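You operate a simulated robot arm through the tools that you are given. There is no shell and no other tool.

Carry out the task below with a simulated robot arm. There is one attempt and no reset: what you move stays moved.

Task
Square the top panel under the strap and pull the strap tight again.
Fine: release lever up before you push, down afterwards; ratchet to 100 N, bare edges bear no more.
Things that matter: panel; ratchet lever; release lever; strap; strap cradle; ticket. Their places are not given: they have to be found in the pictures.

Only the result counts: the job must be done as asked and must still hold three seconds after the hand-in. Knocking over, shifting, dropping, spilling or breaking anything else fails it.

Robot
A 6-joint arm with a fingered hand, fixed in place. Base frame: the origin is at the foot of the arm, x ahead of it, y to its left, z up; the work surface is at about z = 0.64. Units: m, degrees, N and s.
With the tool pointing down near the work surface it reaches from about 0.1 to 0.8 m from the base axis. Its first joint turns from -166.0 to 166.0 degrees. Payload 5 kg.
The TCP is the grasp point between the finger pads, 0.037 m short of the fingertips. In the tool frame z runs along the fingers and y along their closing line. The gripper opens to 0.124 m. The gripper's body begins 0.043 m behind the TCP. The gripper is a hand of 3 fingers: y runs from the thumb to the fingers, the wrist lies at [-0.021, -0.125, -0.215] in the tool frame, and closing takes about 1.5 s.
Orientation is that of the tool frame in the base frame, as [roll, pitch, yaw] about the fixed x, y, z axes, in that order (R = Rz(yaw) Ry(pitch) Rx(roll)). With the fingers straight down and the wrist toward the robot, the tool's x, y and z point along [0, 1, 0], [1, 0, 0] and [0, 0, -1] of the base frame.

Tools
- The arm moves only by the tool move_arm. Its argument "targets" is a list of rows, each a list of 2 entries, a list of its own where there are three numbers: the shift along the base's x, y, z in m, then the turn, a rotation vector about the base's x, y, z in degrees. In form: [[[x, y, z], [rx, ry, rz]], ...]. A call has 1 to 20 rows; each row shifts and turns the commanded pose from where the row before left it. "jaw" is the finger opening in m, from 0 to 0.124, set as the call begins (left out, the last holds). A row lasts 0.2 s, in which the tool goes at most 0.05 m and 8.6 degrees; a call with a longer step from one row to the next is refused whole, and so is a gripper value outside its range. Where a pose cannot be reached the arm comes as near as it can. A force on the tool above 60 N (or 10 N above the force at the start of the call, whichever is more), or a blocked arm, ends the call early, and 0.2 s more pass. Each finger travels about 0.072 m/s and halts on what it meets, pressing with about 27 N; the grip force reading is that of the motor and also rises with nothing between the fingers. The clock runs only during rows and for 0.2 s after the last one: add rows that do not move to give the fingers time. The reply holds the time, the measured pose of the TCP, the force on the tool along the base axes, the opening and the grip force, in the units named above and with some noise, with the torque about the TCP (base axes, N m) and any sound that the robot's microphone picked up, and new pictures: "views" is both (left out), scene, wrist or none.
- Cameras (640 x 400 px; columns grow to the right, rows downward): "scene" is fixed at [0.2213, 0.6494, 1.4209]; the picture's right is [-0.39, -0.92, 0.00], its down [-0.76, 0.32, -0.57] and it looks along [0.53, -0.22, -0.82] (base axes); focal length 252 px, centre (320, 200). "wrist" rides on the gripper at [0.072, -0.104, -0.154] in the tool frame; the picture's right is [-0.83, 0.26, -0.49], its down [-0.51, -0.72, 0.47] and it looks along [-0.23, 0.64, 0.73] (tool axes); focal length 243 px, centre (320, 200).
- finger_targets(index, middle, thumb_bend, thumb_turn): sets how far each is bent, from 0 (flat) to 1 (curled in); at 0.3 the hand is open as for a grip, at 0.7 the pads meet at the TCP. One left out holds its place. A second passes; each finger stops where it meets its share of the squeeze, and holds until it gets a number again. A gripper value or a shape takes the hand back. It gives what a move gives, with no picture; readings hold the bend of each and the force on the fingers (four entries, about 0 where the hand has none), thumb and palm. thumb_turn goes from beside the hand (0) to across from the fingers (1), as for a grip.
- grasp_type(shape): the hand has 3 fingers and takes this shape, open, in about a second: jaw (thumb against the fingers, like two jaws); tri (thumb and two fingers); tip (a fingertip pinch); poke (one finger out to press); point (the index stretched); flat (the hand flat); cup (the hand cupped); fist (a fist). The gripper value then closes the fingers along that shape, each until it touches; the sizes above hold for jaw. It gives what a move gives, with no picture.
- probe_pixels(camera, pixels): for up to 12 pixels [column, row] of the newest picture of that camera ("zoom" is the newest enlarged one), the place [x, y, z] in the base frame of the surface seen there, good to about 0.002 m. No time passes.
- enlarge(camera, box): a new picture of the part [left, top, right, bottom] of that camera's present view, enlarged. No time passes.
- finish_job(): hands the job in; it is judged then, once.

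Leave the gripper open and the arm clear of the work at the hand-in unless told otherwise.

The tools are called as name(argument=value, ...) on one line, values as JSON. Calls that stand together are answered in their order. move_arm: Moves the arm, as the interface text tells. Its arguments: {"type":"object","properties":{"targets":{"type":"array","items":{"type":"array"}},"jaw":{"type":"number"},"views":{"type":"string","enum":["both","scene","wrist","none"]}},"required":["targets"]} The other tools are called the same way: grasp_type (shape) gives the hand a shape; finger_targets (index, middle, thumb_bend, thumb_turn) moves the fingers one by one; probe_pixels (camera, pixels) gives the place of the surface under pixels of a picture; enlarge (camera, box) takes an enlarged picture of a part of a camera's view; finish_job () hands the job in.

At the start:

```text
clock: 0.0
tool_pos: [0.6343, 0.3891, 1.0701]
ee_rot: [180.0, 0.0, 90.1]
contact_force: [-0.1, -0.6, -0.4]
torque: [0.01, 0.01, -0.01]
width: 0.1236
finger_force: 0.2
shape: jaw
bend: [0.3, 0.3, 0.3, 0.98]
finger forces: [0.0, 0.0, 0.0, 0.0, 0.0, 0.1]
```

scene: 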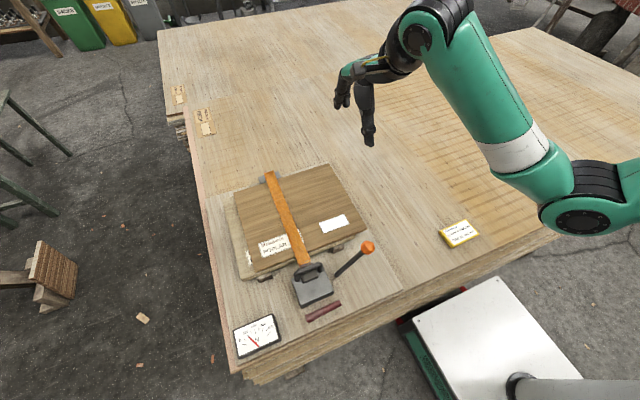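
wrist: 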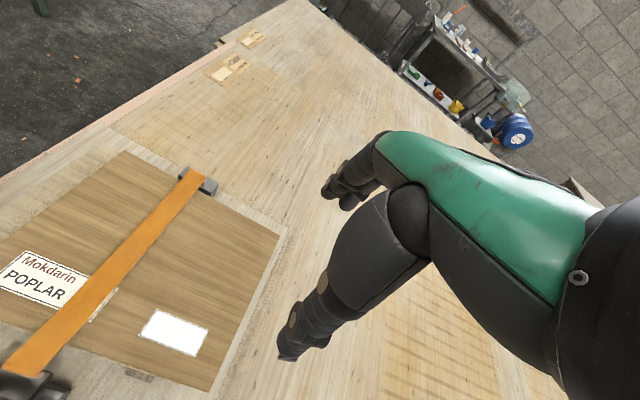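

I see a stack of panels with an orange strap, a ratchet with a ball-ended lever at about (368,247), a dark red lever near (323,311), a gauge at (257,336), a ticket at (459,234). I'll enlarge these parts for a closer look.

enlarge(camera="scene", box=[220, 160, 400, 272])

enlarge(camera="scene", box=[220, 225, 400, 337])

enlarge(camera="scene", box=[220, 300, 300, 370])

enlarge(camera="scene", box=[420, 205, 500, 255])

```text
3.56 times, centred on (310, 216) of scene
```

zoom: 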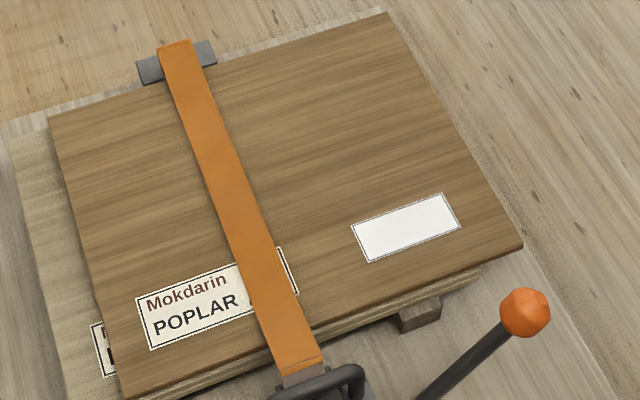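

```text
3.56 times, centred on (310, 281) of scene
```

zoom: 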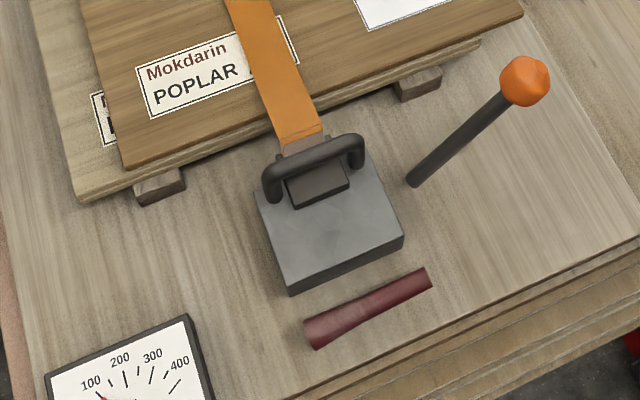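

```text
5.71 times, centred on (260, 335) of scene
```

zoom: 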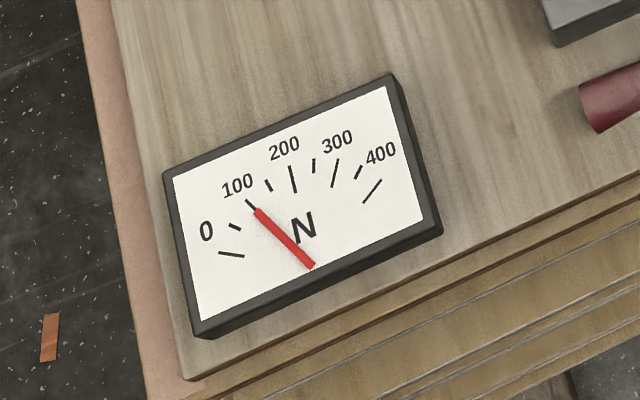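

```text
8.00 times, centred on (460, 230) of scene
```

zoom: 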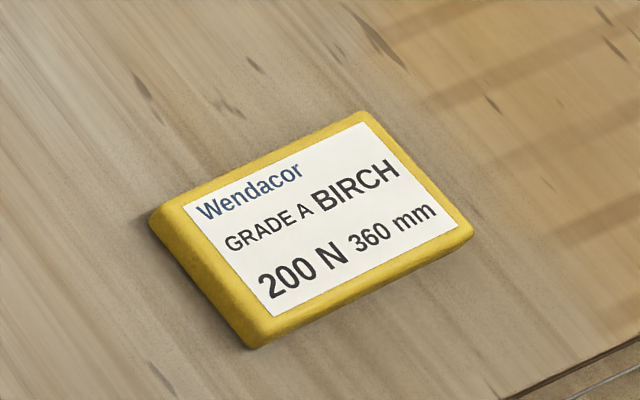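

The gauge reads about 100 N now, and the ticket names birch at 200 N while the panel is marked poplar; the task's own 100 N governs. Now I probe the panel corners, the block, both levers and the strap to get their 3D places.

probe_pixels(camera="scene", pixels=[[235, 194], [329, 164], [365, 229], [256, 270], [242, 277], [225, 197], [268, 178], [285, 220], [300, 262], [332, 222], [275, 247], [280, 276]])

probe_pixels(camera="scene", pixels=[[368, 247], [352, 261], [337, 275], [309, 267], [297, 276], [320, 268], [310, 277], [312, 290], [302, 305], [332, 290], [309, 318], [338, 304]])

enlarge(camera="wrist", box=[0, 140, 300, 400])

```text
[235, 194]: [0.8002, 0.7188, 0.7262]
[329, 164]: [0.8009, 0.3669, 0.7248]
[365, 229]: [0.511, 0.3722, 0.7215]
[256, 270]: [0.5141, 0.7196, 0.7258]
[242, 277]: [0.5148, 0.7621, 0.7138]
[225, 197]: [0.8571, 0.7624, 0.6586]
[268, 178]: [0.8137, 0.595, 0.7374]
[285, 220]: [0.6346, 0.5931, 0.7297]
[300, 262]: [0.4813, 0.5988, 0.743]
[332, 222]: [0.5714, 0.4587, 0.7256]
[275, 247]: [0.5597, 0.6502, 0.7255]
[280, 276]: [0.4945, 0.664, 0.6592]
```

```text
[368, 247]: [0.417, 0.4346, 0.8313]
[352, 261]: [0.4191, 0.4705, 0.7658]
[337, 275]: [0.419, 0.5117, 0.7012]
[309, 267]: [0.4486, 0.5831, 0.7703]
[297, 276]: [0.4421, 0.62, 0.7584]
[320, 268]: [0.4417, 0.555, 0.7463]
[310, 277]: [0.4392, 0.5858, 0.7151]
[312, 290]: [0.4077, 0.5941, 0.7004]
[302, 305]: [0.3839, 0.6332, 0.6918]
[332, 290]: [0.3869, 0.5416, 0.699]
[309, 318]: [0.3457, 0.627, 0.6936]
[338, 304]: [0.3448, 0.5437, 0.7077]
```

```text
1.54 times, centred on (150, 270) of wrist
```

zoom: 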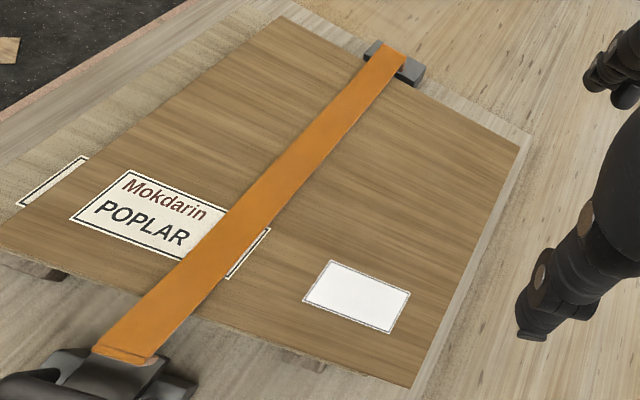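

Top panel spans about x 0.512–0.801, y 0.368–0.719, with top at z≈0.726; the panel below has its left edge at y≈0.762, so the top one sits about 43 mm too far toward −y. I'll move the hand so the wrist camera looks at the ratchet block and the two levers from nearer.

move_arm(targets=[[[-0.038, 0.021, -0.015], [0, 0, 0]], [[-0.038, 0.021, -0.015], [0, 0, 0]], [[-0.038, 0.021, -0.015], [0, 0, 0]], [[-0.038, 0.021, -0.015], [0, 0, 0]], [[-0.038, 0.021, -0.015], [0, 0, 0]], [[-0.038, 0.021, -0.015], [0, 0, 0]], [[-0.038, 0.021, -0.015], [0, 0, 0]], [[-0.038, 0.021, -0.015], [0, 0, 0]], [[-0.038, 0.021, -0.015], [0, 0, 0]], [[-0.038, 0.021, -0.015], [0, 0, 0]]])

```text
clock: 2.2
tool_pos: [0.2521, 0.6008, 0.9206]
ee_rot: [179.9, 0.1, 90.2]
contact_force: [0.8, 0.5, 0.1]
torque: [0.02, -0.01, 0.01]
width: 0.1239
finger_force: 0.0
shape: jaw
bend: [0.3, 0.3, 0.3, 0.98]
finger forces: [0.1, 0.0, 0.1, 0.0, 0.0, 0.0]
```

scene: 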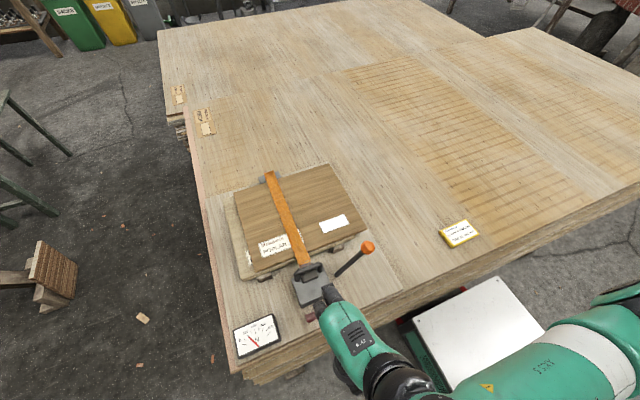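
wrist: 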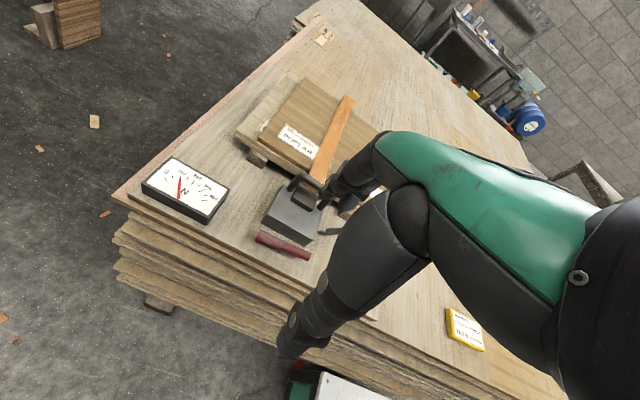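

Now the block and the red lever are in the wrist view around (290,220). I'll enlarge there.

enlarge(camera="wrist", box=[230, 160, 350, 270])

enlarge(camera="wrist", box=[220, 70, 400, 180])

```text
3.64 times, centred on (290, 215) of wrist
```

zoom: 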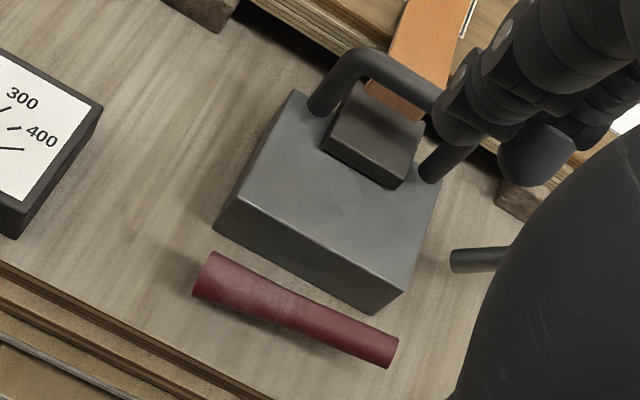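

```text
3.56 times, centred on (310, 125) of wrist
```

zoom: 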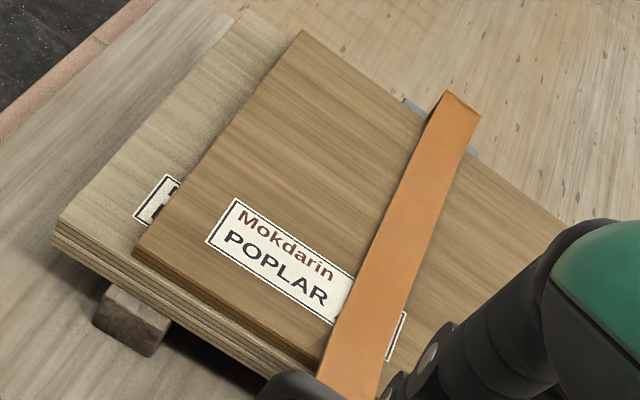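

The block, the arch over the strap's end, the red lever and the stub of the ball lever are clear. I'll enlarge the block region again to probe exact points on the red lever and ball lever.

enlarge(camera="wrist", box=[230, 160, 350, 270])

probe_pixels(camera="zoom", pixels=[[212, 256], [200, 292], [212, 275], [300, 312], [385, 350], [398, 338], [386, 366], [390, 352], [455, 260], [480, 252], [480, 270], [498, 260]])

probe_pixels(camera="zoom", pixels=[[295, 93], [216, 226], [372, 312], [405, 290], [436, 200], [240, 240], [320, 105], [350, 60], [420, 92], [430, 170], [375, 150], [400, 185]])

```text
3.64 times, centred on (290, 215) of wrist
```

zoom: 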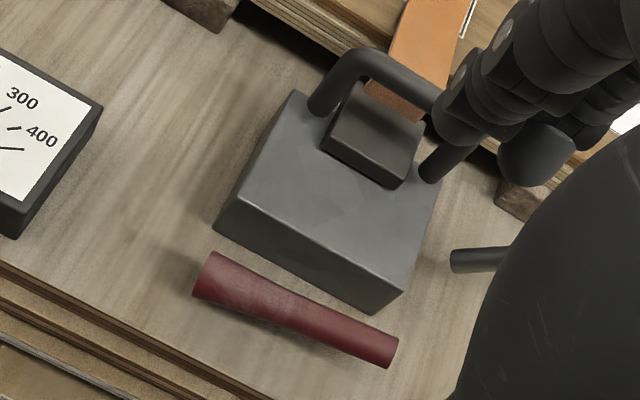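

```text
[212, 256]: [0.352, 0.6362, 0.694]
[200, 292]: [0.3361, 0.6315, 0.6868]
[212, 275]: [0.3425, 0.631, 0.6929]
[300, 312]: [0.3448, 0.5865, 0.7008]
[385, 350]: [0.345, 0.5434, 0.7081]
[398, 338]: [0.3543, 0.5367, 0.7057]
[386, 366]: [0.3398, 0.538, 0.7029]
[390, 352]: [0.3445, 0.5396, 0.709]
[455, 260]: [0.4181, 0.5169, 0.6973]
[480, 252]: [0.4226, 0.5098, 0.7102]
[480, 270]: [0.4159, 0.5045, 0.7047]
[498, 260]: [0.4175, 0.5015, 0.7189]
```

```text
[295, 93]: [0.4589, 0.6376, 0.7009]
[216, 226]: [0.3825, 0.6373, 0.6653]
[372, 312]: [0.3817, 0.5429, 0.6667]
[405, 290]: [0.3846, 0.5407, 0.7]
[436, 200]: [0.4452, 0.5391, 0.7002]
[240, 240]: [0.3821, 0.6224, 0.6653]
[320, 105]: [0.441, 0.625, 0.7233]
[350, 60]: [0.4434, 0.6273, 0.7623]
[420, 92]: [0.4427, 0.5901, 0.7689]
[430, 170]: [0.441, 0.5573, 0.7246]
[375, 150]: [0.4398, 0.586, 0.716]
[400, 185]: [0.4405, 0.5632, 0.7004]
```

Block spans x 0.382–0.459, y 0.540–0.638, top z 0.70. Red lever runs along y at x≈0.345, from y 0.634 (thick, low, z≈0.68) to y 0.538 (thin, z≈0.70). Ball lever goes from (0.418,0.517,0.697) up to the ball (0.417,0.435,0.83). I need a closer look to find the hinges, so I'll raise and turn the hand a bit so the fingers and arm don't hide the −y side: shift toward −y and look back.

move_arm(targets=[[[0.0, -0.04, 0.0], [0, 0, 8]], [[0.0, -0.04, 0.0], [0, 0, 8]], [[0.0, -0.04, 0.0], [0, 0, 8]], [[0.0, -0.04, 0.0], [0, 0, 8]], [[0.0, -0.04, 0.0], [0, 0, 8]], [[0.0, -0.04, -0.01], [0, 0, 8]], [[0.0, -0.03, -0.01], [0, 0, 8]]])

```text
clock: 3.8
tool_pos: [0.2532, 0.3294, 0.9006]
ee_rot: [-180.0, 0.0, 146.3]
contact_force: [-0.1, 0.2, 0.6]
torque: [0.0, 0.0, -0.01]
width: 0.1237
finger_force: 0.0
shape: jaw
bend: [0.3, 0.3, 0.3, 0.97]
finger forces: [0.1, 0.1, 0.1, 0.0, 0.0, 0.1]
```

scene: 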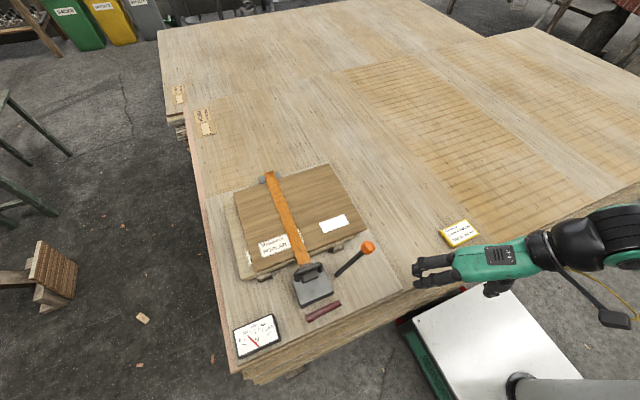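
wrist: 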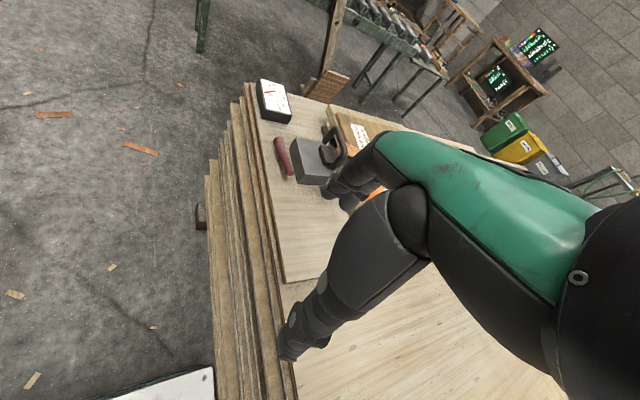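

The levers are partly visible around (285,155). I'll enlarge both views there.

enlarge(camera="wrist", box=[240, 70, 400, 220])

enlarge(camera="scene", box=[280, 225, 390, 330])

```text
2.67 times, centred on (320, 145) of wrist
```

zoom: 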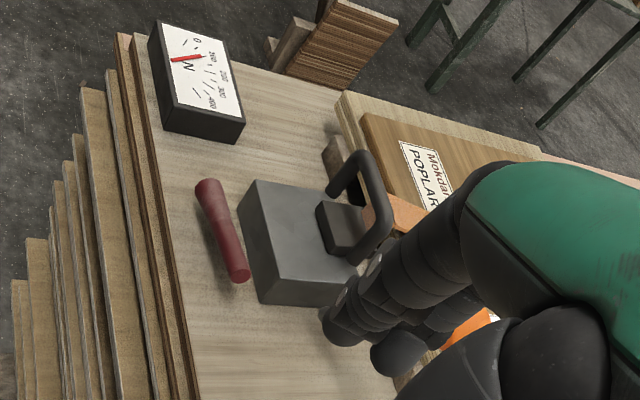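

```text
3.81 times, centred on (335, 278) of scene
```

zoom: 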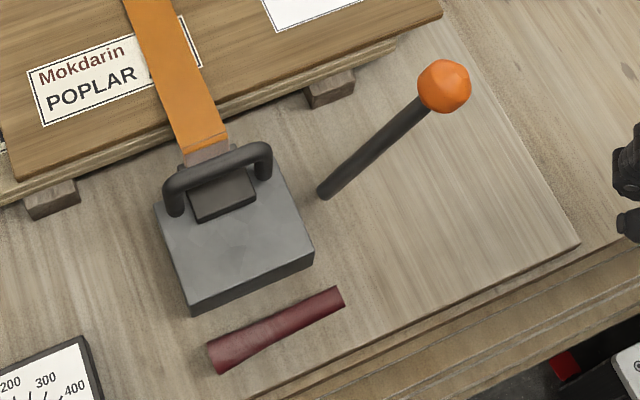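

The red lever lies nearly flat, with its −y end a bit higher. I'd like to know what the hand's single-finger shapes look like before using them. I'll set the "point" shape here in the free air and look.

grasp_type(shape="point")

move_arm(targets=[[[0, 0, 0], [0, 0, 0]]])

enlarge(camera="scene", box=[390, 220, 550, 320])

```text
clock: 4.7
tool_pos: [0.2531, 0.329, 0.902]
ee_rot: [180.0, 0.1, 146.1]
contact_force: [0.1, -0.3, -0.9]
torque: [0.01, -0.02, 0.0]
width: 0.1191
finger_force: 0.0
shape: point
bend: [0.19, 1.0, 0.99, 0.87]
finger forces: [0.1, 0.0, 0.0, 0.0, 0.0, 0.0]
```

```text
clock: 5.1
tool_pos: [0.2534, 0.3293, 0.9006]
ee_rot: [-179.9, 0.0, 146.0]
contact_force: [0.3, 0.4, 0.5]
torque: [0.01, 0.03, -0.02]
width: 0.1189
finger_force: 0.1
shape: point
bend: [0.19, 1.0, 0.99, 0.87]
finger forces: [0.1, 0.0, 0.0, 0.0, 0.0, 0.0]
```

scene: 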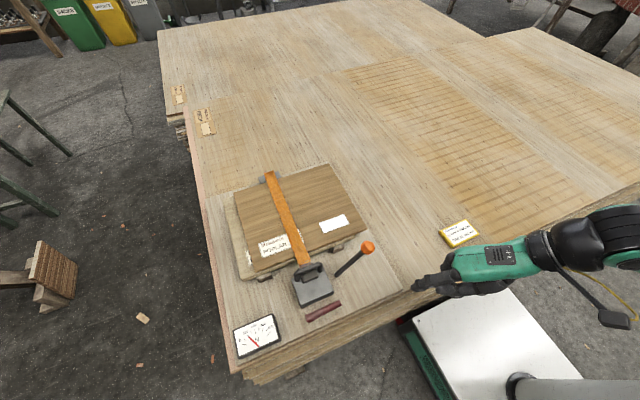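
wrist: 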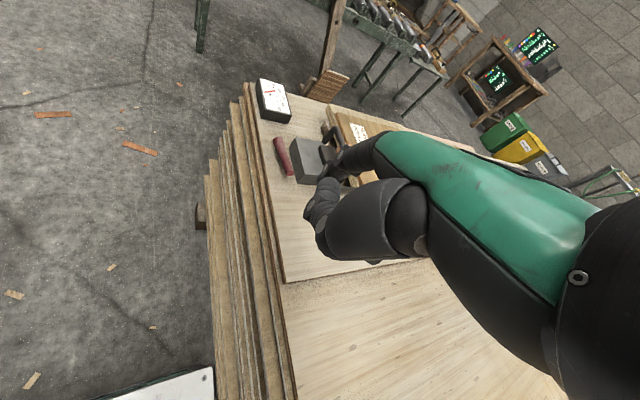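

```text
4.00 times, centred on (470, 270) of scene
```

zoom: 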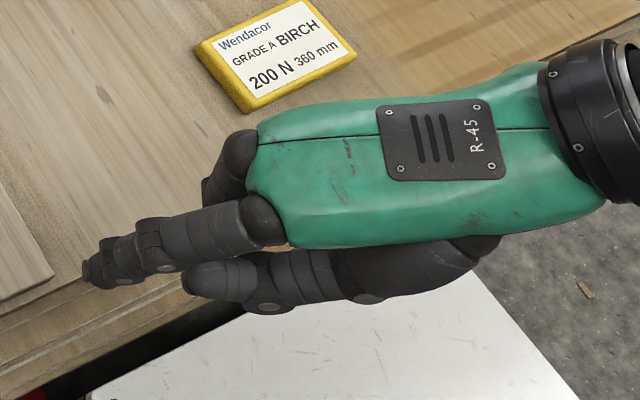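

The index finger is out toward (88,275) of the zoom; I'll probe the fingertip, its joints and the curled thumb/middle to learn where they are relative to the TCP.

probe_pixels(camera="zoom", pixels=[[86, 275], [98, 268], [125, 258], [160, 242], [200, 225], [262, 210], [190, 280], [265, 295], [240, 150], [205, 190], [280, 140], [565, 90]])

```text
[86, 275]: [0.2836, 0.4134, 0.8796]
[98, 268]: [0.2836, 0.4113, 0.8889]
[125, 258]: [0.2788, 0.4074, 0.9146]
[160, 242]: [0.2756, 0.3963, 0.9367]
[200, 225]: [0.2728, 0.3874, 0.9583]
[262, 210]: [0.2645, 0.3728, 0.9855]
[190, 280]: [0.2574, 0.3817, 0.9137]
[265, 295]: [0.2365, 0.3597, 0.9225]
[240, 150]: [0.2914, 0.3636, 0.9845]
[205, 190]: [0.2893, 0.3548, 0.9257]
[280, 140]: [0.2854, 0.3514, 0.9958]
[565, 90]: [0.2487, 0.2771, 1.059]
```

In the tool frame the stretched index tip is at about (0.022, 0.08, 0.025), pointing along tool z and tilted some 22° toward +y. To lift the release lever I want to scoop under it with this finger, palm side up. First I check the table edge near the lever and the arm's pedestal for clearance.

probe_pixels(camera="scene", pixels=[[330, 325], [345, 322], [340, 335], [395, 293], [410, 285], [300, 345], [480, 320], [430, 330], [590, 388], [600, 230], [350, 300], [285, 300]])

enlarge(camera="scene", box=[250, 250, 410, 360])

```text
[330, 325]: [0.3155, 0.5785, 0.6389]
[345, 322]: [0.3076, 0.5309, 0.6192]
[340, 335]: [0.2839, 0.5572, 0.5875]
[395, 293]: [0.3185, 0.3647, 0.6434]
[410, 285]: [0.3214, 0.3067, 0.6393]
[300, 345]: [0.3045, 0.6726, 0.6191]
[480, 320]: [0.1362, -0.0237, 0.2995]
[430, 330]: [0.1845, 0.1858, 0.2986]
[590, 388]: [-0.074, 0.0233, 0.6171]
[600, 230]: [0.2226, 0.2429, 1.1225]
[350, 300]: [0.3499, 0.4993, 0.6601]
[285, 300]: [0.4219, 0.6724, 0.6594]
```

```text
3.64 times, centred on (330, 305) of scene
```

zoom: 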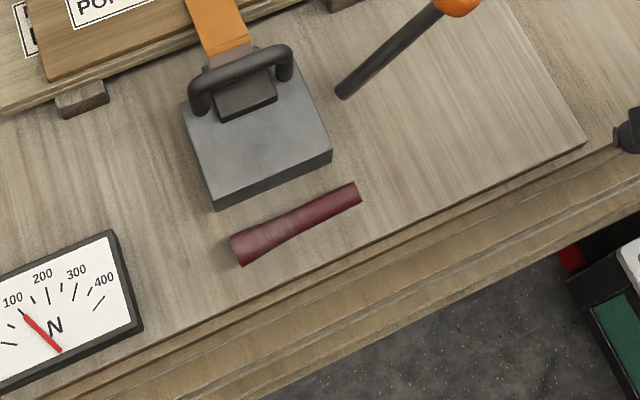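

The base board's top is z≈0.66 with its edge at x≈0.318, so there is free space in front of the lever. I'll now turn the hand palm-up about its own palm axis (half of the 180° first), while rising a bit, well away from everything.

move_arm(targets=[[[0, 0, 0.01], [3.62, 5.37, -5.0]], [[0, 0, 0.01], [3.62, 5.37, -5.0]], [[0, 0, 0.01], [3.62, 5.37, -5.0]], [[0, 0, 0.01], [3.62, 5.37, -5.0]], [[0, 0, 0.01], [3.62, 5.37, -5.0]], [[0, 0, 0.01], [3.62, 5.37, -5.0]], [[0, 0, 0.01], [3.62, 5.37, -5.0]], [[0, 0, 0.01], [3.62, 5.37, -5.0]], [[0, 0, 0.01], [3.62, 5.37, -5.0]], [[0, 0, 0.01], [3.62, 5.37, -5.0]], [[0, 0, 0], [3.62, 5.37, -5.0]]], views="scene")

```text
clock: 7.5
tool_pos: [0.2542, 0.3308, 1.0018]
ee_rot: [-127.6, -52.3, 56.0]
contact_force: [0.1, 0.7, -0.2]
torque: [0.02, 0.03, 0.04]
width: 0.1193
finger_force: 0.1
shape: point
bend: [0.19, 1.0, 0.99, 0.87]
finger forces: [0.0, 0.0, 0.0, 0.1, 0.0, 0.0]
```

scene: 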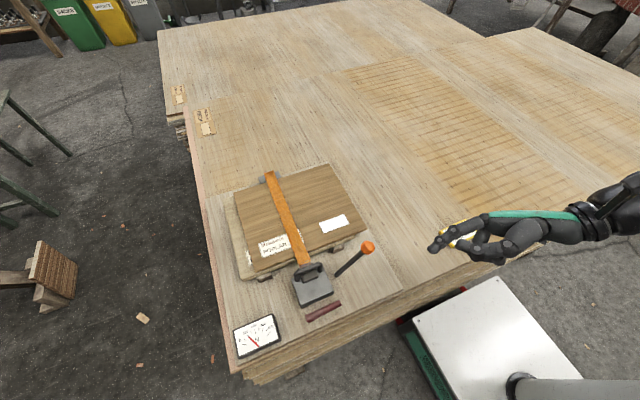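

Half the turn went well, with no force. Continuing with the other half.

move_arm(targets=[[[0, 0, 0], [3.62, 5.37, -5.0]], [[0, 0, 0], [3.62, 5.37, -5.0]], [[0, 0, 0], [3.62, 5.37, -5.0]], [[0, 0, 0], [3.62, 5.37, -5.0]], [[0, 0, 0], [3.62, 5.37, -5.0]], [[0, 0, 0], [3.62, 5.37, -5.0]], [[0, 0, 0], [3.62, 5.37, -5.0]], [[0, 0, 0], [3.62, 5.37, -5.0]], [[0, 0, 0], [3.62, 5.37, -5.0]], [[0, 0, 0], [3.62, 5.37, -5.0]], [[0, 0, 0], [3.62, 5.37, -5.0]]], views="both")

```text
clock: 9.9
tool_pos: [0.3104, 0.2937, 1.0011]
ee_rot: [-75.2, 0.0, -33.6]
contact_force: [-1.0, 0.4, -0.1]
torque: [-0.01, 0.0, 0.02]
width: 0.0
finger_force: 0.0
shape: point
bend: [0.19, 1.0, 0.99, 0.87]
finger forces: [0.0, 0.1, 0.0, 0.0, 0.1, 0.0]
out of reach, approached as far as the arm can: row 9, 10, 11
```

scene: 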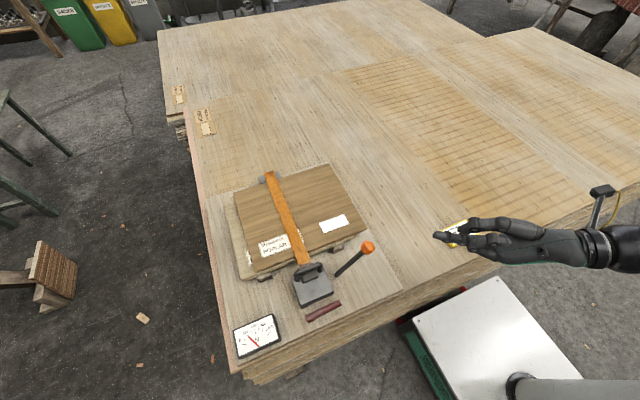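
wrist: 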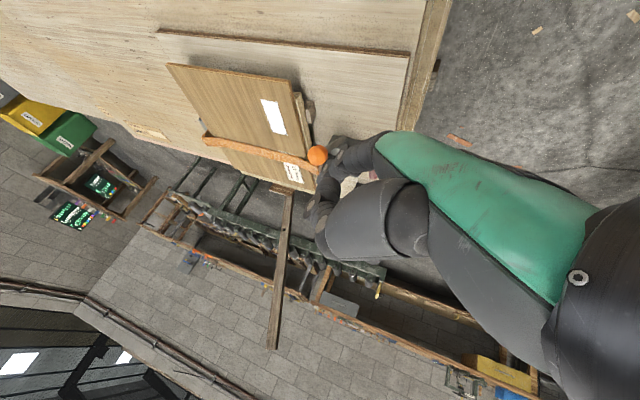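

The hand is palm-up now (yaw −34°, tipped −75°), only the position was pushed out a little because the wrist came too near the base. Next I move toward +y and turn −28° about z so the finger points mostly along +x, still high up, and look.

move_arm(targets=[[[-0.005, 0.045, 0], [0, 0, -7]], [[-0.005, 0.045, 0], [0, 0, -7]], [[-0.005, 0.045, 0], [0, 0, -7]], [[-0.005, 0.045, 0], [0, 0, -7]], [[0, 0, -0.04], [0, 0, 0]], [[0, 0, -0.04], [0, 0, 0]]], views="both")

```text
clock: 11.3
tool_pos: [0.4977, 0.1923, 0.8927]
ee_rot: [-75.4, 0.9, -59.7]
contact_force: [0.3, 0.5, -0.1]
torque: [0.0, 0.01, -0.02]
width: 0.0
finger_force: 0.1
shape: point
bend: [0.19, 1.0, 1.0, 0.87]
finger forces: [0.0, 0.1, 0.0, 0.0, 0.1, 0.1]
out of reach, approached as far as the arm can: row 1, 2, 3, 4, 5
```

scene: 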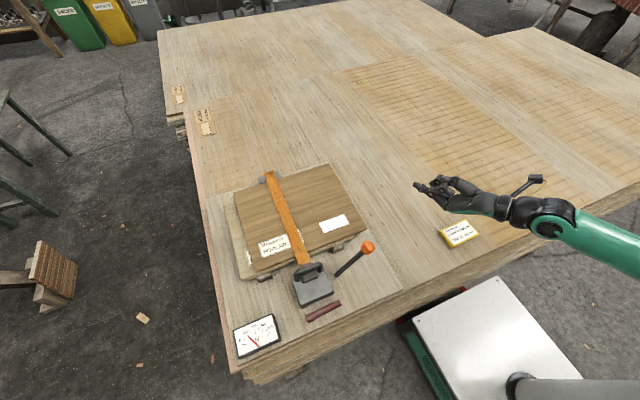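
wrist: 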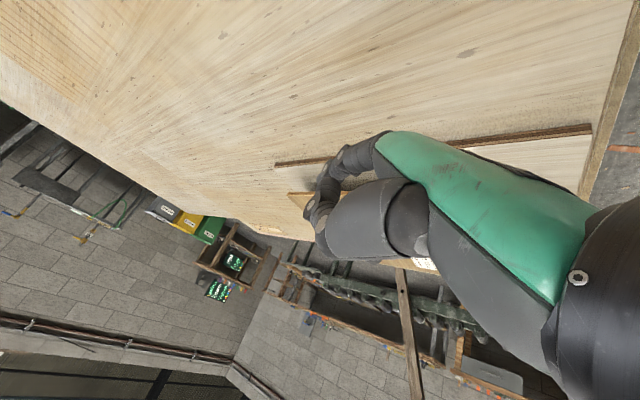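

The arm ended at (0.498,0.192,0.893), far from where I meant it to go, because the in-between poses were out of reach. I'll command two small upward rows to stay clear of everything and see where it is heading.

move_arm(targets=[[[0, 0, 0.045], [0, 0, 0]], [[0, 0, 0.045], [0, 0, 0]]], views="scene")

```text
clock: 11.9
tool_pos: [0.4919, 0.1954, 0.9697]
ee_rot: [-77.0, 1.1, -58.5]
contact_force: [0.7, -0.9, 0.7]
torque: [0.0, 0.0, 0.01]
width: 0.0001
finger_force: 0.0
shape: point
bend: [0.19, 1.0, 1.0, 0.87]
finger forces: [0.0, 0.0, 0.1, 0.1, 0.1, 0.0]
out of reach, approached as far as the arm can: row 2
```

scene: 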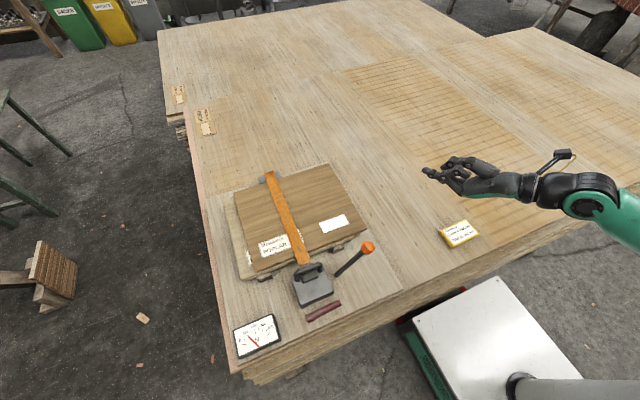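

The commanded pose follows what the arm can reach; the full palm-up flip sits at a wrist limit. I'll undo the flip (turn back about the palm axis) here in free space, then use a flat, palm-down hand reaching under the lever from the open front edge instead.

move_arm(targets=[[[0, 0, 0], [-6.06, -2.11, 5.08]], [[0, 0, 0], [-6.06, -2.11, 5.08]], [[0, 0, 0], [-6.06, -2.11, 5.08]], [[0, 0, 0], [-6.06, -2.11, 5.08]], [[0, 0, 0], [-6.06, -2.11, 5.08]], [[0, 0, 0], [-6.06, -2.11, 5.08]], [[0, 0, 0], [-6.06, -2.11, 5.08]], [[0, 0, 0], [-6.06, -2.11, 5.08]], [[0, 0, 0], [-6.06, -2.11, 5.08]], [[0, 0, 0], [-6.06, -2.11, 5.08]], [[0, 0, 0], [-6.06, -2.11, 5.08]], [[0, 0, 0], [-6.06, -2.11, 5.08]], [[0, 0, 0], [-6.06, -2.11, 5.08]], [[0, 0, 0], [-6.06, -2.11, 5.08]], [[0, 0, 0], [-6.06, -2.11, 5.08]], [[0, 0, 0], [-6.06, -2.11, 5.08]], [[0, 0, 0], [-6.06, -2.11, 5.08]], [[0, 0, 0], [-6.06, -2.11, 5.08]], [[0, 0, 0], [-6.06, -2.11, 5.08]], [[0, 0, 0], [-6.06, -2.11, 5.08]]], views="scene")

grasp_type(shape="flat")

```text
clock: 12.6
tool_pos: [0.4538, 0.2502, 0.9671]
ee_rot: [-80.5, -11.6, -39.6]
contact_force: [0.8, -0.8, 0.5]
torque: [-0.01, 0.03, 0.1]
width: 0.0
finger_force: 0.0
shape: point
bend: [0.19, 1.0, 1.0, 0.87]
finger forces: [0.0, 0.0, 0.1, 0.0, 0.0, 0.0]
stopped in row 3: the arm was blocked; the commanded pose is now the measured one
```

scene: 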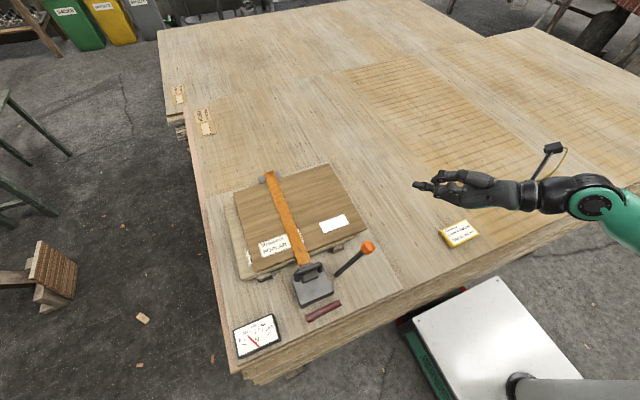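

```text
clock: 13.5
tool_pos: [0.4536, 0.2512, 0.9645]
ee_rot: [-80.7, -11.6, -39.6]
contact_force: [0.3, -0.7, 0.3]
torque: [0.0, 0.03, 0.02]
width: 0.1189
finger_force: 0.1
shape: flat
bend: [0.0, 0.0, 0.39, 0.0]
finger forces: [0.1, 0.0, 0.1, 0.0, 0.0, 0.0]
```

The call was stopped because the arm was blocked (most likely at the wrist limit), and the commanded pose is now the measured one. I continue turning back in smaller steps about the present palm axis.

move_arm(targets=[[[0, 0, 0], [-3.45, -1.84, 3.1]], [[0, 0, 0], [-3.45, -1.84, 3.1]], [[0, 0, 0], [-3.45, -1.84, 3.1]], [[0, 0, 0], [-3.45, -1.84, 3.1]], [[0, 0, 0], [-4.15, -2.2, 3.73]], [[0, 0, 0], [-4.15, -2.2, 3.73]], [[0, 0, 0], [-4.15, -2.2, 3.73]], [[0, 0, 0], [-4.15, -2.2, 3.73]], [[0, 0, 0], [-4.15, -2.2, 3.73]], [[0, 0, 0], [-4.15, -2.2, 3.73]], [[0, 0, 0], [-4.15, -2.2, 3.73]], [[0, 0, 0], [-4.15, -2.2, 3.73]]], views="scene")

```text
clock: 14.9
tool_pos: [0.3859, 0.2852, 0.9355]
ee_rot: [-98.0, -29.4, -4.6]
contact_force: [0.7, -0.8, 0.1]
torque: [0.0, 0.0, 0.03]
width: 0.1191
finger_force: 0.1
shape: flat
bend: [0.0, 0.0, 0.39, 0.0]
finger forces: [0.0, 0.1, 0.0, 0.1, 0.0, 0.0]
stopped in row 7: the arm was blocked; the commanded pose is now the measured one
```

scene: 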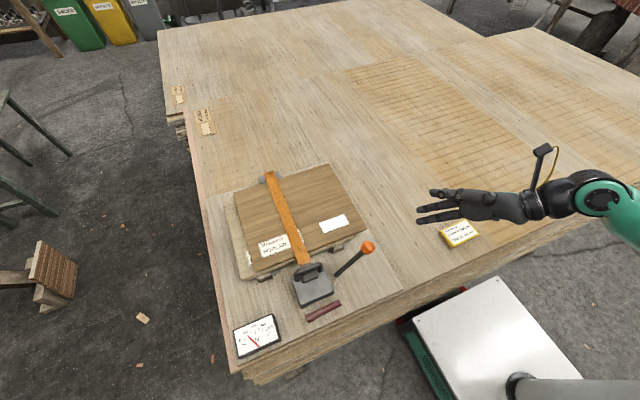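

It stopped again but is progressing, hand still free at z≈0.94. I go on turning back, with a slight rise.

move_arm(targets=[[[0, 0, 0.005], [-3.0, -2.2, 3.3]], [[0, 0, 0.005], [-3.0, -2.2, 3.3]], [[0, 0, 0.005], [-3.0, -2.2, 3.3]], [[0, 0, 0.005], [-3.0, -2.2, 3.3]], [[0, 0, 0.005], [-3.0, -2.2, 3.3]], [[0, 0, 0.005], [-3.0, -2.2, 3.3]], [[0, 0, 0.005], [-3.0, -2.2, 3.3]], [[0, 0, 0.005], [-3.0, -2.2, 3.3]]], views="none")

```text
clock: 16.7
tool_pos: [0.3904, 0.2865, 0.9752]
ee_rot: [-132.8, -39.3, 41.5]
contact_force: [0.0, 0.0, 0.0]
torque: [-0.03, -0.01, -0.01]
width: 0.0
finger_force: 0.1
shape: flat
bend: [0.0, 0.0, 0.39, 0.0]
finger forces: [0.1, 0.1, 0.0, 0.1, 0.0, 0.0]
```

Now it follows precisely. Continuing the turn back by about 84°.

move_arm(targets=[[[0, 0, 0], [-4.2, -3.1, 4.63]], [[0, 0, 0], [-4.2, -3.1, 4.63]], [[0, 0, 0], [-4.2, -3.1, 4.63]], [[0, 0, 0], [-4.2, -3.1, 4.63]], [[0, 0, 0], [-4.2, -3.1, 4.63]], [[0, 0, 0], [-4.2, -3.1, 4.63]], [[0, 0, 0], [-4.2, -3.1, 4.63]], [[0, 0, 0], [-4.2, -3.1, 4.63]], [[0, 0, 0], [-4.2, -3.1, 4.63]], [[0, 0, 0], [-4.2, -3.1, 4.63]], [[0, 0, 0], [-4.2, -3.1, 4.63]], [[0, 0, 0], [-4.2, -3.1, 4.63]]], views="both")

```text
clock: 19.3
tool_pos: [0.3909, 0.2881, 0.975]
ee_rot: [-177.5, 4.5, 118.2]
contact_force: [0.1, -0.5, -0.1]
torque: [0.02, -0.02, -0.04]
width: 0.0001
finger_force: 0.0
shape: flat
bend: [0.0, 0.0, 0.39, 0.0]
finger forces: [0.0, 0.0, 0.1, 0.1, 0.0, 0.0]
```

scene: 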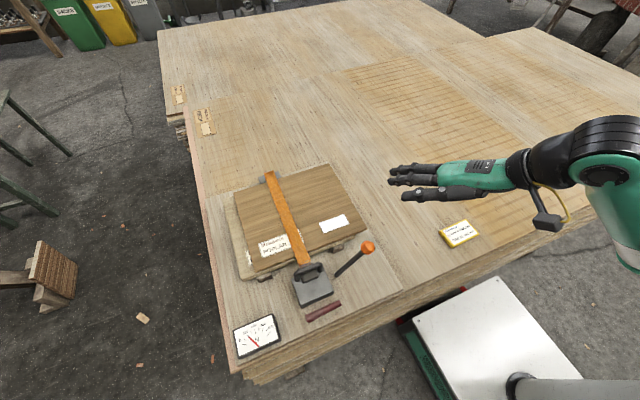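
wrist: 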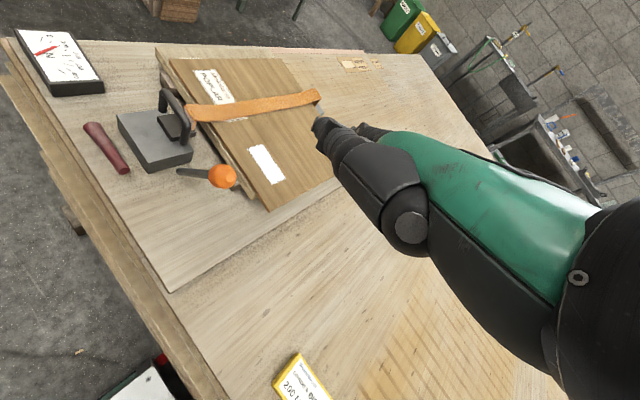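

Good: the hand is back palm-down and flat, and the wrist camera gives a fine view of the ratchet and both levers from the −y side. I'll enlarge both.

enlarge(camera="wrist", box=[60, 70, 260, 200])

enlarge(camera="scene", box=[370, 130, 530, 230])

probe_pixels(camera="zoom", pixels=[[80, 180], [110, 178], [150, 172], [200, 170], [85, 205], [120, 208], [135, 258], [200, 255], [270, 250], [280, 175], [290, 210], [440, 150]])

```text
3.08 times, centred on (160, 135) of wrist
```

zoom: 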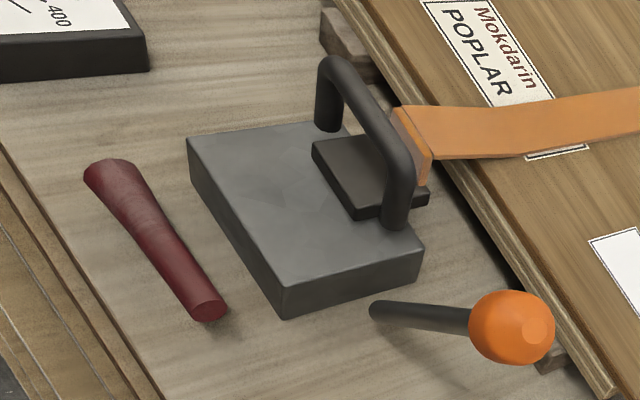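

```text
4.00 times, centred on (450, 180) of scene
```

zoom: 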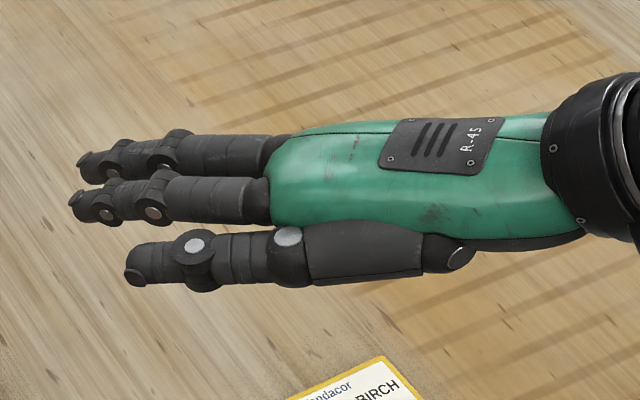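

```text
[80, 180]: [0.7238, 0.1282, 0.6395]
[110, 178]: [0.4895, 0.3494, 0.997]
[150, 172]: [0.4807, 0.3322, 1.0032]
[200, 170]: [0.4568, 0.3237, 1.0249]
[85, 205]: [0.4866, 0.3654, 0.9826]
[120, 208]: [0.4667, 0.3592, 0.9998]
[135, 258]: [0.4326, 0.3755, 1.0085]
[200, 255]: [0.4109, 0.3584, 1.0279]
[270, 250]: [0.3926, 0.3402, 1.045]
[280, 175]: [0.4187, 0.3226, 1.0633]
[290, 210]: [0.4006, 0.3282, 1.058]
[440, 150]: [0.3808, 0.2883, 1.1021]
```

The flat hand is like a spatula: index tip at tool (0.022, 0.115, −0.01), all fingers in one plane, thumb 50 mm shorter. Before using it, I measure the raised end of the red lever and the ball lever's foot from this side.

enlarge(camera="wrist", box=[60, 100, 160, 180])

probe_pixels(camera="wrist", pixels=[[128, 169], [126, 173], [123, 168], [118, 160], [100, 135], [90, 124], [98, 121], [184, 171], [195, 172], [206, 174], [222, 176], [135, 178]])

```text
5.00 times, centred on (110, 140) of wrist
```

zoom: 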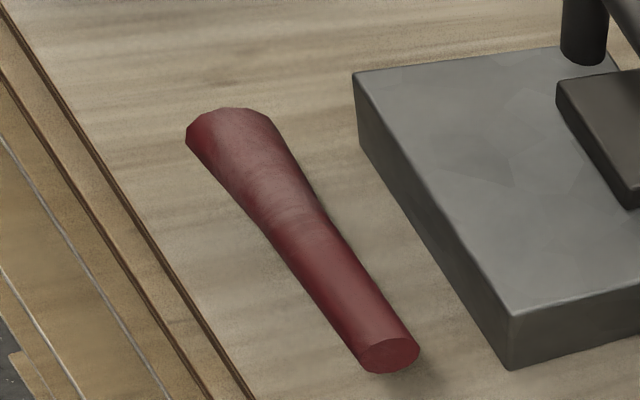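

```text
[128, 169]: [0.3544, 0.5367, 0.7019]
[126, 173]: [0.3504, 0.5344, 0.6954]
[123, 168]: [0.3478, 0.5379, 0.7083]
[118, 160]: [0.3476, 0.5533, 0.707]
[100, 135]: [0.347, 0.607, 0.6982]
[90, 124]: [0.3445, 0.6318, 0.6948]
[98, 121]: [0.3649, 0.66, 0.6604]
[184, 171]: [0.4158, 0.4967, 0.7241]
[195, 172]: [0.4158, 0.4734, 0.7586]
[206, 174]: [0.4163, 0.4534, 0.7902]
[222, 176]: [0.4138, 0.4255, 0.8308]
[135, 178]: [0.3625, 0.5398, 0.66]
```

The red lever flares toward its +y end and its −y end hovers about 30 mm above the board; I can't yet tell which end is hinged, so I'll lift gently at its middle. I set index straight with the middle finger curled and move over to the open front side, turning to yaw 90.

finger_targets(index=0, middle=1)

move_arm(targets=[[[-0.026, 0.034, 0], [0, 0, -3.5]], [[-0.026, 0.034, 0], [0, 0, -3.5]], [[-0.026, 0.034, 0], [0, 0, -3.5]], [[-0.026, 0.034, 0], [0, 0, -3.5]], [[-0.026, 0.034, 0], [0, 0, -3.5]], [[-0.026, 0.034, 0], [0, 0, -3.5]], [[-0.026, 0.034, 0], [0, 0, -3.5]], [[-0.026, 0.034, 0], [0, 0, -3.5]]], views="none")

```text
clock: 20.3
tool_pos: [0.3915, 0.2873, 0.9749]
ee_rot: [-177.5, 4.4, 118.1]
contact_force: [0.5, 0.0, -0.7]
torque: [0.04, -0.01, 0.02]
width: 0.0512
finger_force: 0.1
shape: fingers
bend: [0.0, 1.0, 0.39, 0.0]
finger forces: [0.1, 0.0, 0.1, 0.0, 0.0, 0.0]
```

```text
clock: 22.1
tool_pos: [0.1891, 0.5653, 0.9649]
ee_rot: [-177.5, 4.2, 90.4]
contact_force: [-0.3, -0.2, 0.3]
torque: [0.03, -0.01, 0.01]
width: 0.0516
finger_force: 0.0
shape: fingers
bend: [0.0, 1.0, 0.39, 0.0]
finger forces: [0.0, 0.0, 0.0, 0.1, 0.0, 0.0]
out of reach, approached as far as the arm can: row 7, 8
```

The last rows touched the wrist's sideways limit, so I'll point the hand 25° left of x instead, and use the middle finger (straight) with index curled, so that the other digits stay off the board. I set the fingers and then tilt the hand up to horizontal while still high.

finger_targets(index=1, middle=0)

move_arm(targets=[[[0, -0.01, 0], [4.2, -2.5, 0]], [[0, -0.01, 0], [0, 0, 8.3]], [[0, -0.01, 0], [0, 0, 8.3]], [[0, -0.006, 0], [0, 0, 8.3]], [[0, 0, -0.02], [3.21, -6.89, 0]], [[0, 0, -0.02], [3.21, -6.89, 0]], [[0, 0, -0.02], [3.21, -6.89, 0]], [[0, 0, -0.02], [3.21, -6.89, 0]], [[0, 0, -0.02], [3.21, -6.89, 0]]], views="both")

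```text
clock: 23.1
tool_pos: [0.1884, 0.5673, 0.9641]
ee_rot: [-177.6, 4.2, 90.3]
contact_force: [0.5, -0.5, -0.4]
torque: [0.0, 0.01, -0.01]
width: 0.0764
finger_force: 0.0
shape: fingers
bend: [0.98, 0.0, 0.39, 0.0]
finger forces: [0.0, 0.0, 0.0, 0.0, 0.0, 0.1]
```

```text
clock: 25.1
tool_pos: [0.1883, 0.5303, 0.8632]
ee_rot: [141.9, 0.2, 114.9]
contact_force: [-0.5, -0.1, -0.5]
torque: [-0.01, -0.01, -0.02]
width: 0.0729
finger_force: 0.0
shape: fingers
bend: [1.0, 0.0, 0.39, 0.0]
finger forces: [0.0, 0.0, 0.0, 0.0, 0.0, 0.0]
```

scene: 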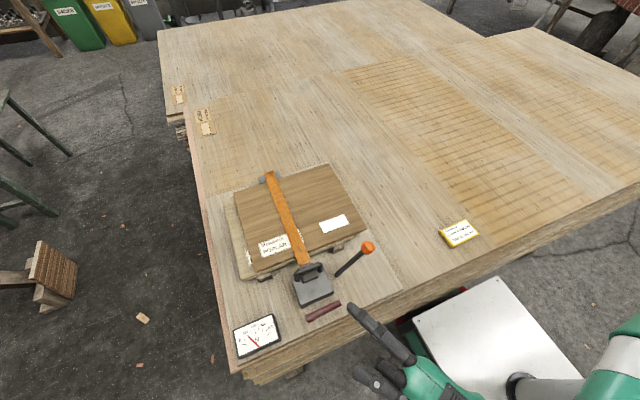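
wrist: 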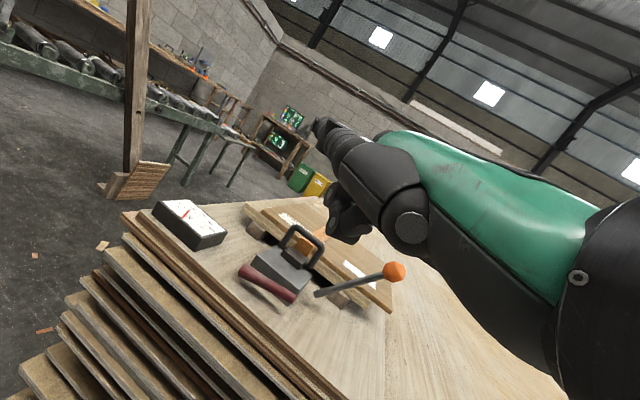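

The pose is exactly as wanted. I'll probe the straight fingertip near (352,308) in the scene view and enlarge the wrist view of the lever from this low side.

probe_pixels(camera="scene", pixels=[[350, 307], [354, 309], [358, 313], [366, 318], [375, 328], [358, 372], [370, 380], [395, 345]])

enlarge(camera="wrist", box=[220, 215, 360, 315])

enlarge(camera="scene", box=[330, 290, 470, 400])

```text
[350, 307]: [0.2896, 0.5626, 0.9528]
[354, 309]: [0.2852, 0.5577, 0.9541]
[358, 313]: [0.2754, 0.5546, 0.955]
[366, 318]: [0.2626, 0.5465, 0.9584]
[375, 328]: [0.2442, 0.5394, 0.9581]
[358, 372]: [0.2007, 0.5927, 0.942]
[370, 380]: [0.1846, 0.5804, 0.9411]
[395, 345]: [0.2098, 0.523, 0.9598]
```

```text
4.00 times, centred on (290, 265) of wrist
```

zoom: 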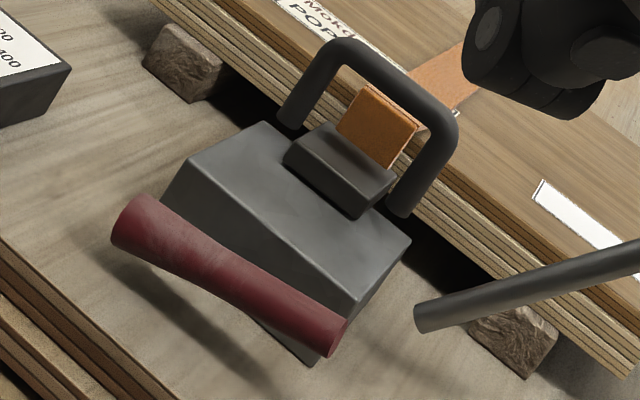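

```text
3.64 times, centred on (400, 345) of scene
```

zoom: 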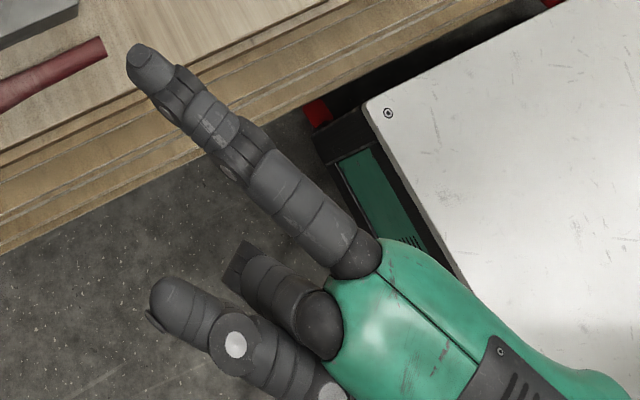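

Fingertip dorsal side sits about 0.091 above the TCP height and 0.107 ahead of it along the pointing direction. I now lower the hand in front of the board's edge to TCP z≈0.62 (finger at z≈0.70, tip still short of the board at x≈0.28) and look at the lever level from the side.

move_arm(targets=[[[-0.004, -0.002, -0.04], [0, 0, 0]], [[-0.004, -0.002, -0.04], [0, 0, 0]], [[-0.004, -0.002, -0.04], [0, 0, 0]], [[0, 0, -0.04], [0, 0, 0]], [[0, 0, -0.04], [0, 0, 0]], [[0, 0, -0.043], [0, 0, 0]]], views="both")

```text
clock: 26.5
tool_pos: [0.1788, 0.5136, 0.6491]
ee_rot: [142.0, -0.2, 114.9]
contact_force: [-0.8, 1.8, 1.1]
torque: [-0.15, -0.02, -0.13]
width: 0.0728
finger_force: 0.0
shape: fingers
bend: [1.0, 0.0, 0.39, 0.0]
finger forces: [0.0, 0.1, 0.0, 0.0, 0.0, 0.0]
out of reach, approached as far as the arm can: row 6
```

scene: 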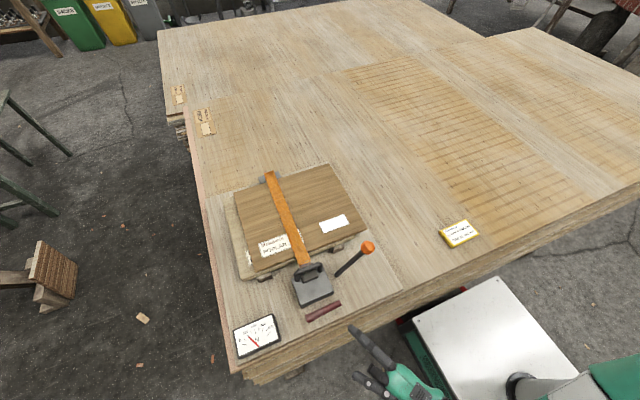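
wrist: 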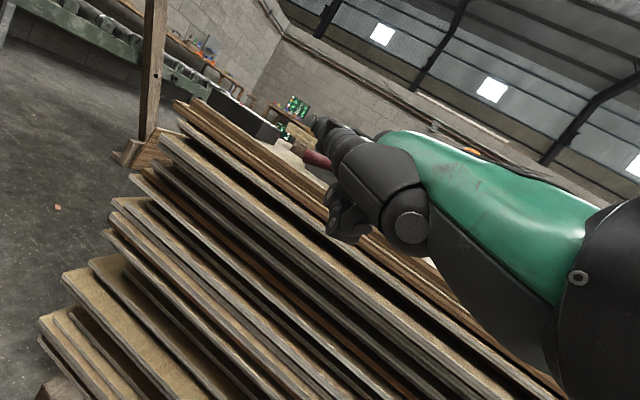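

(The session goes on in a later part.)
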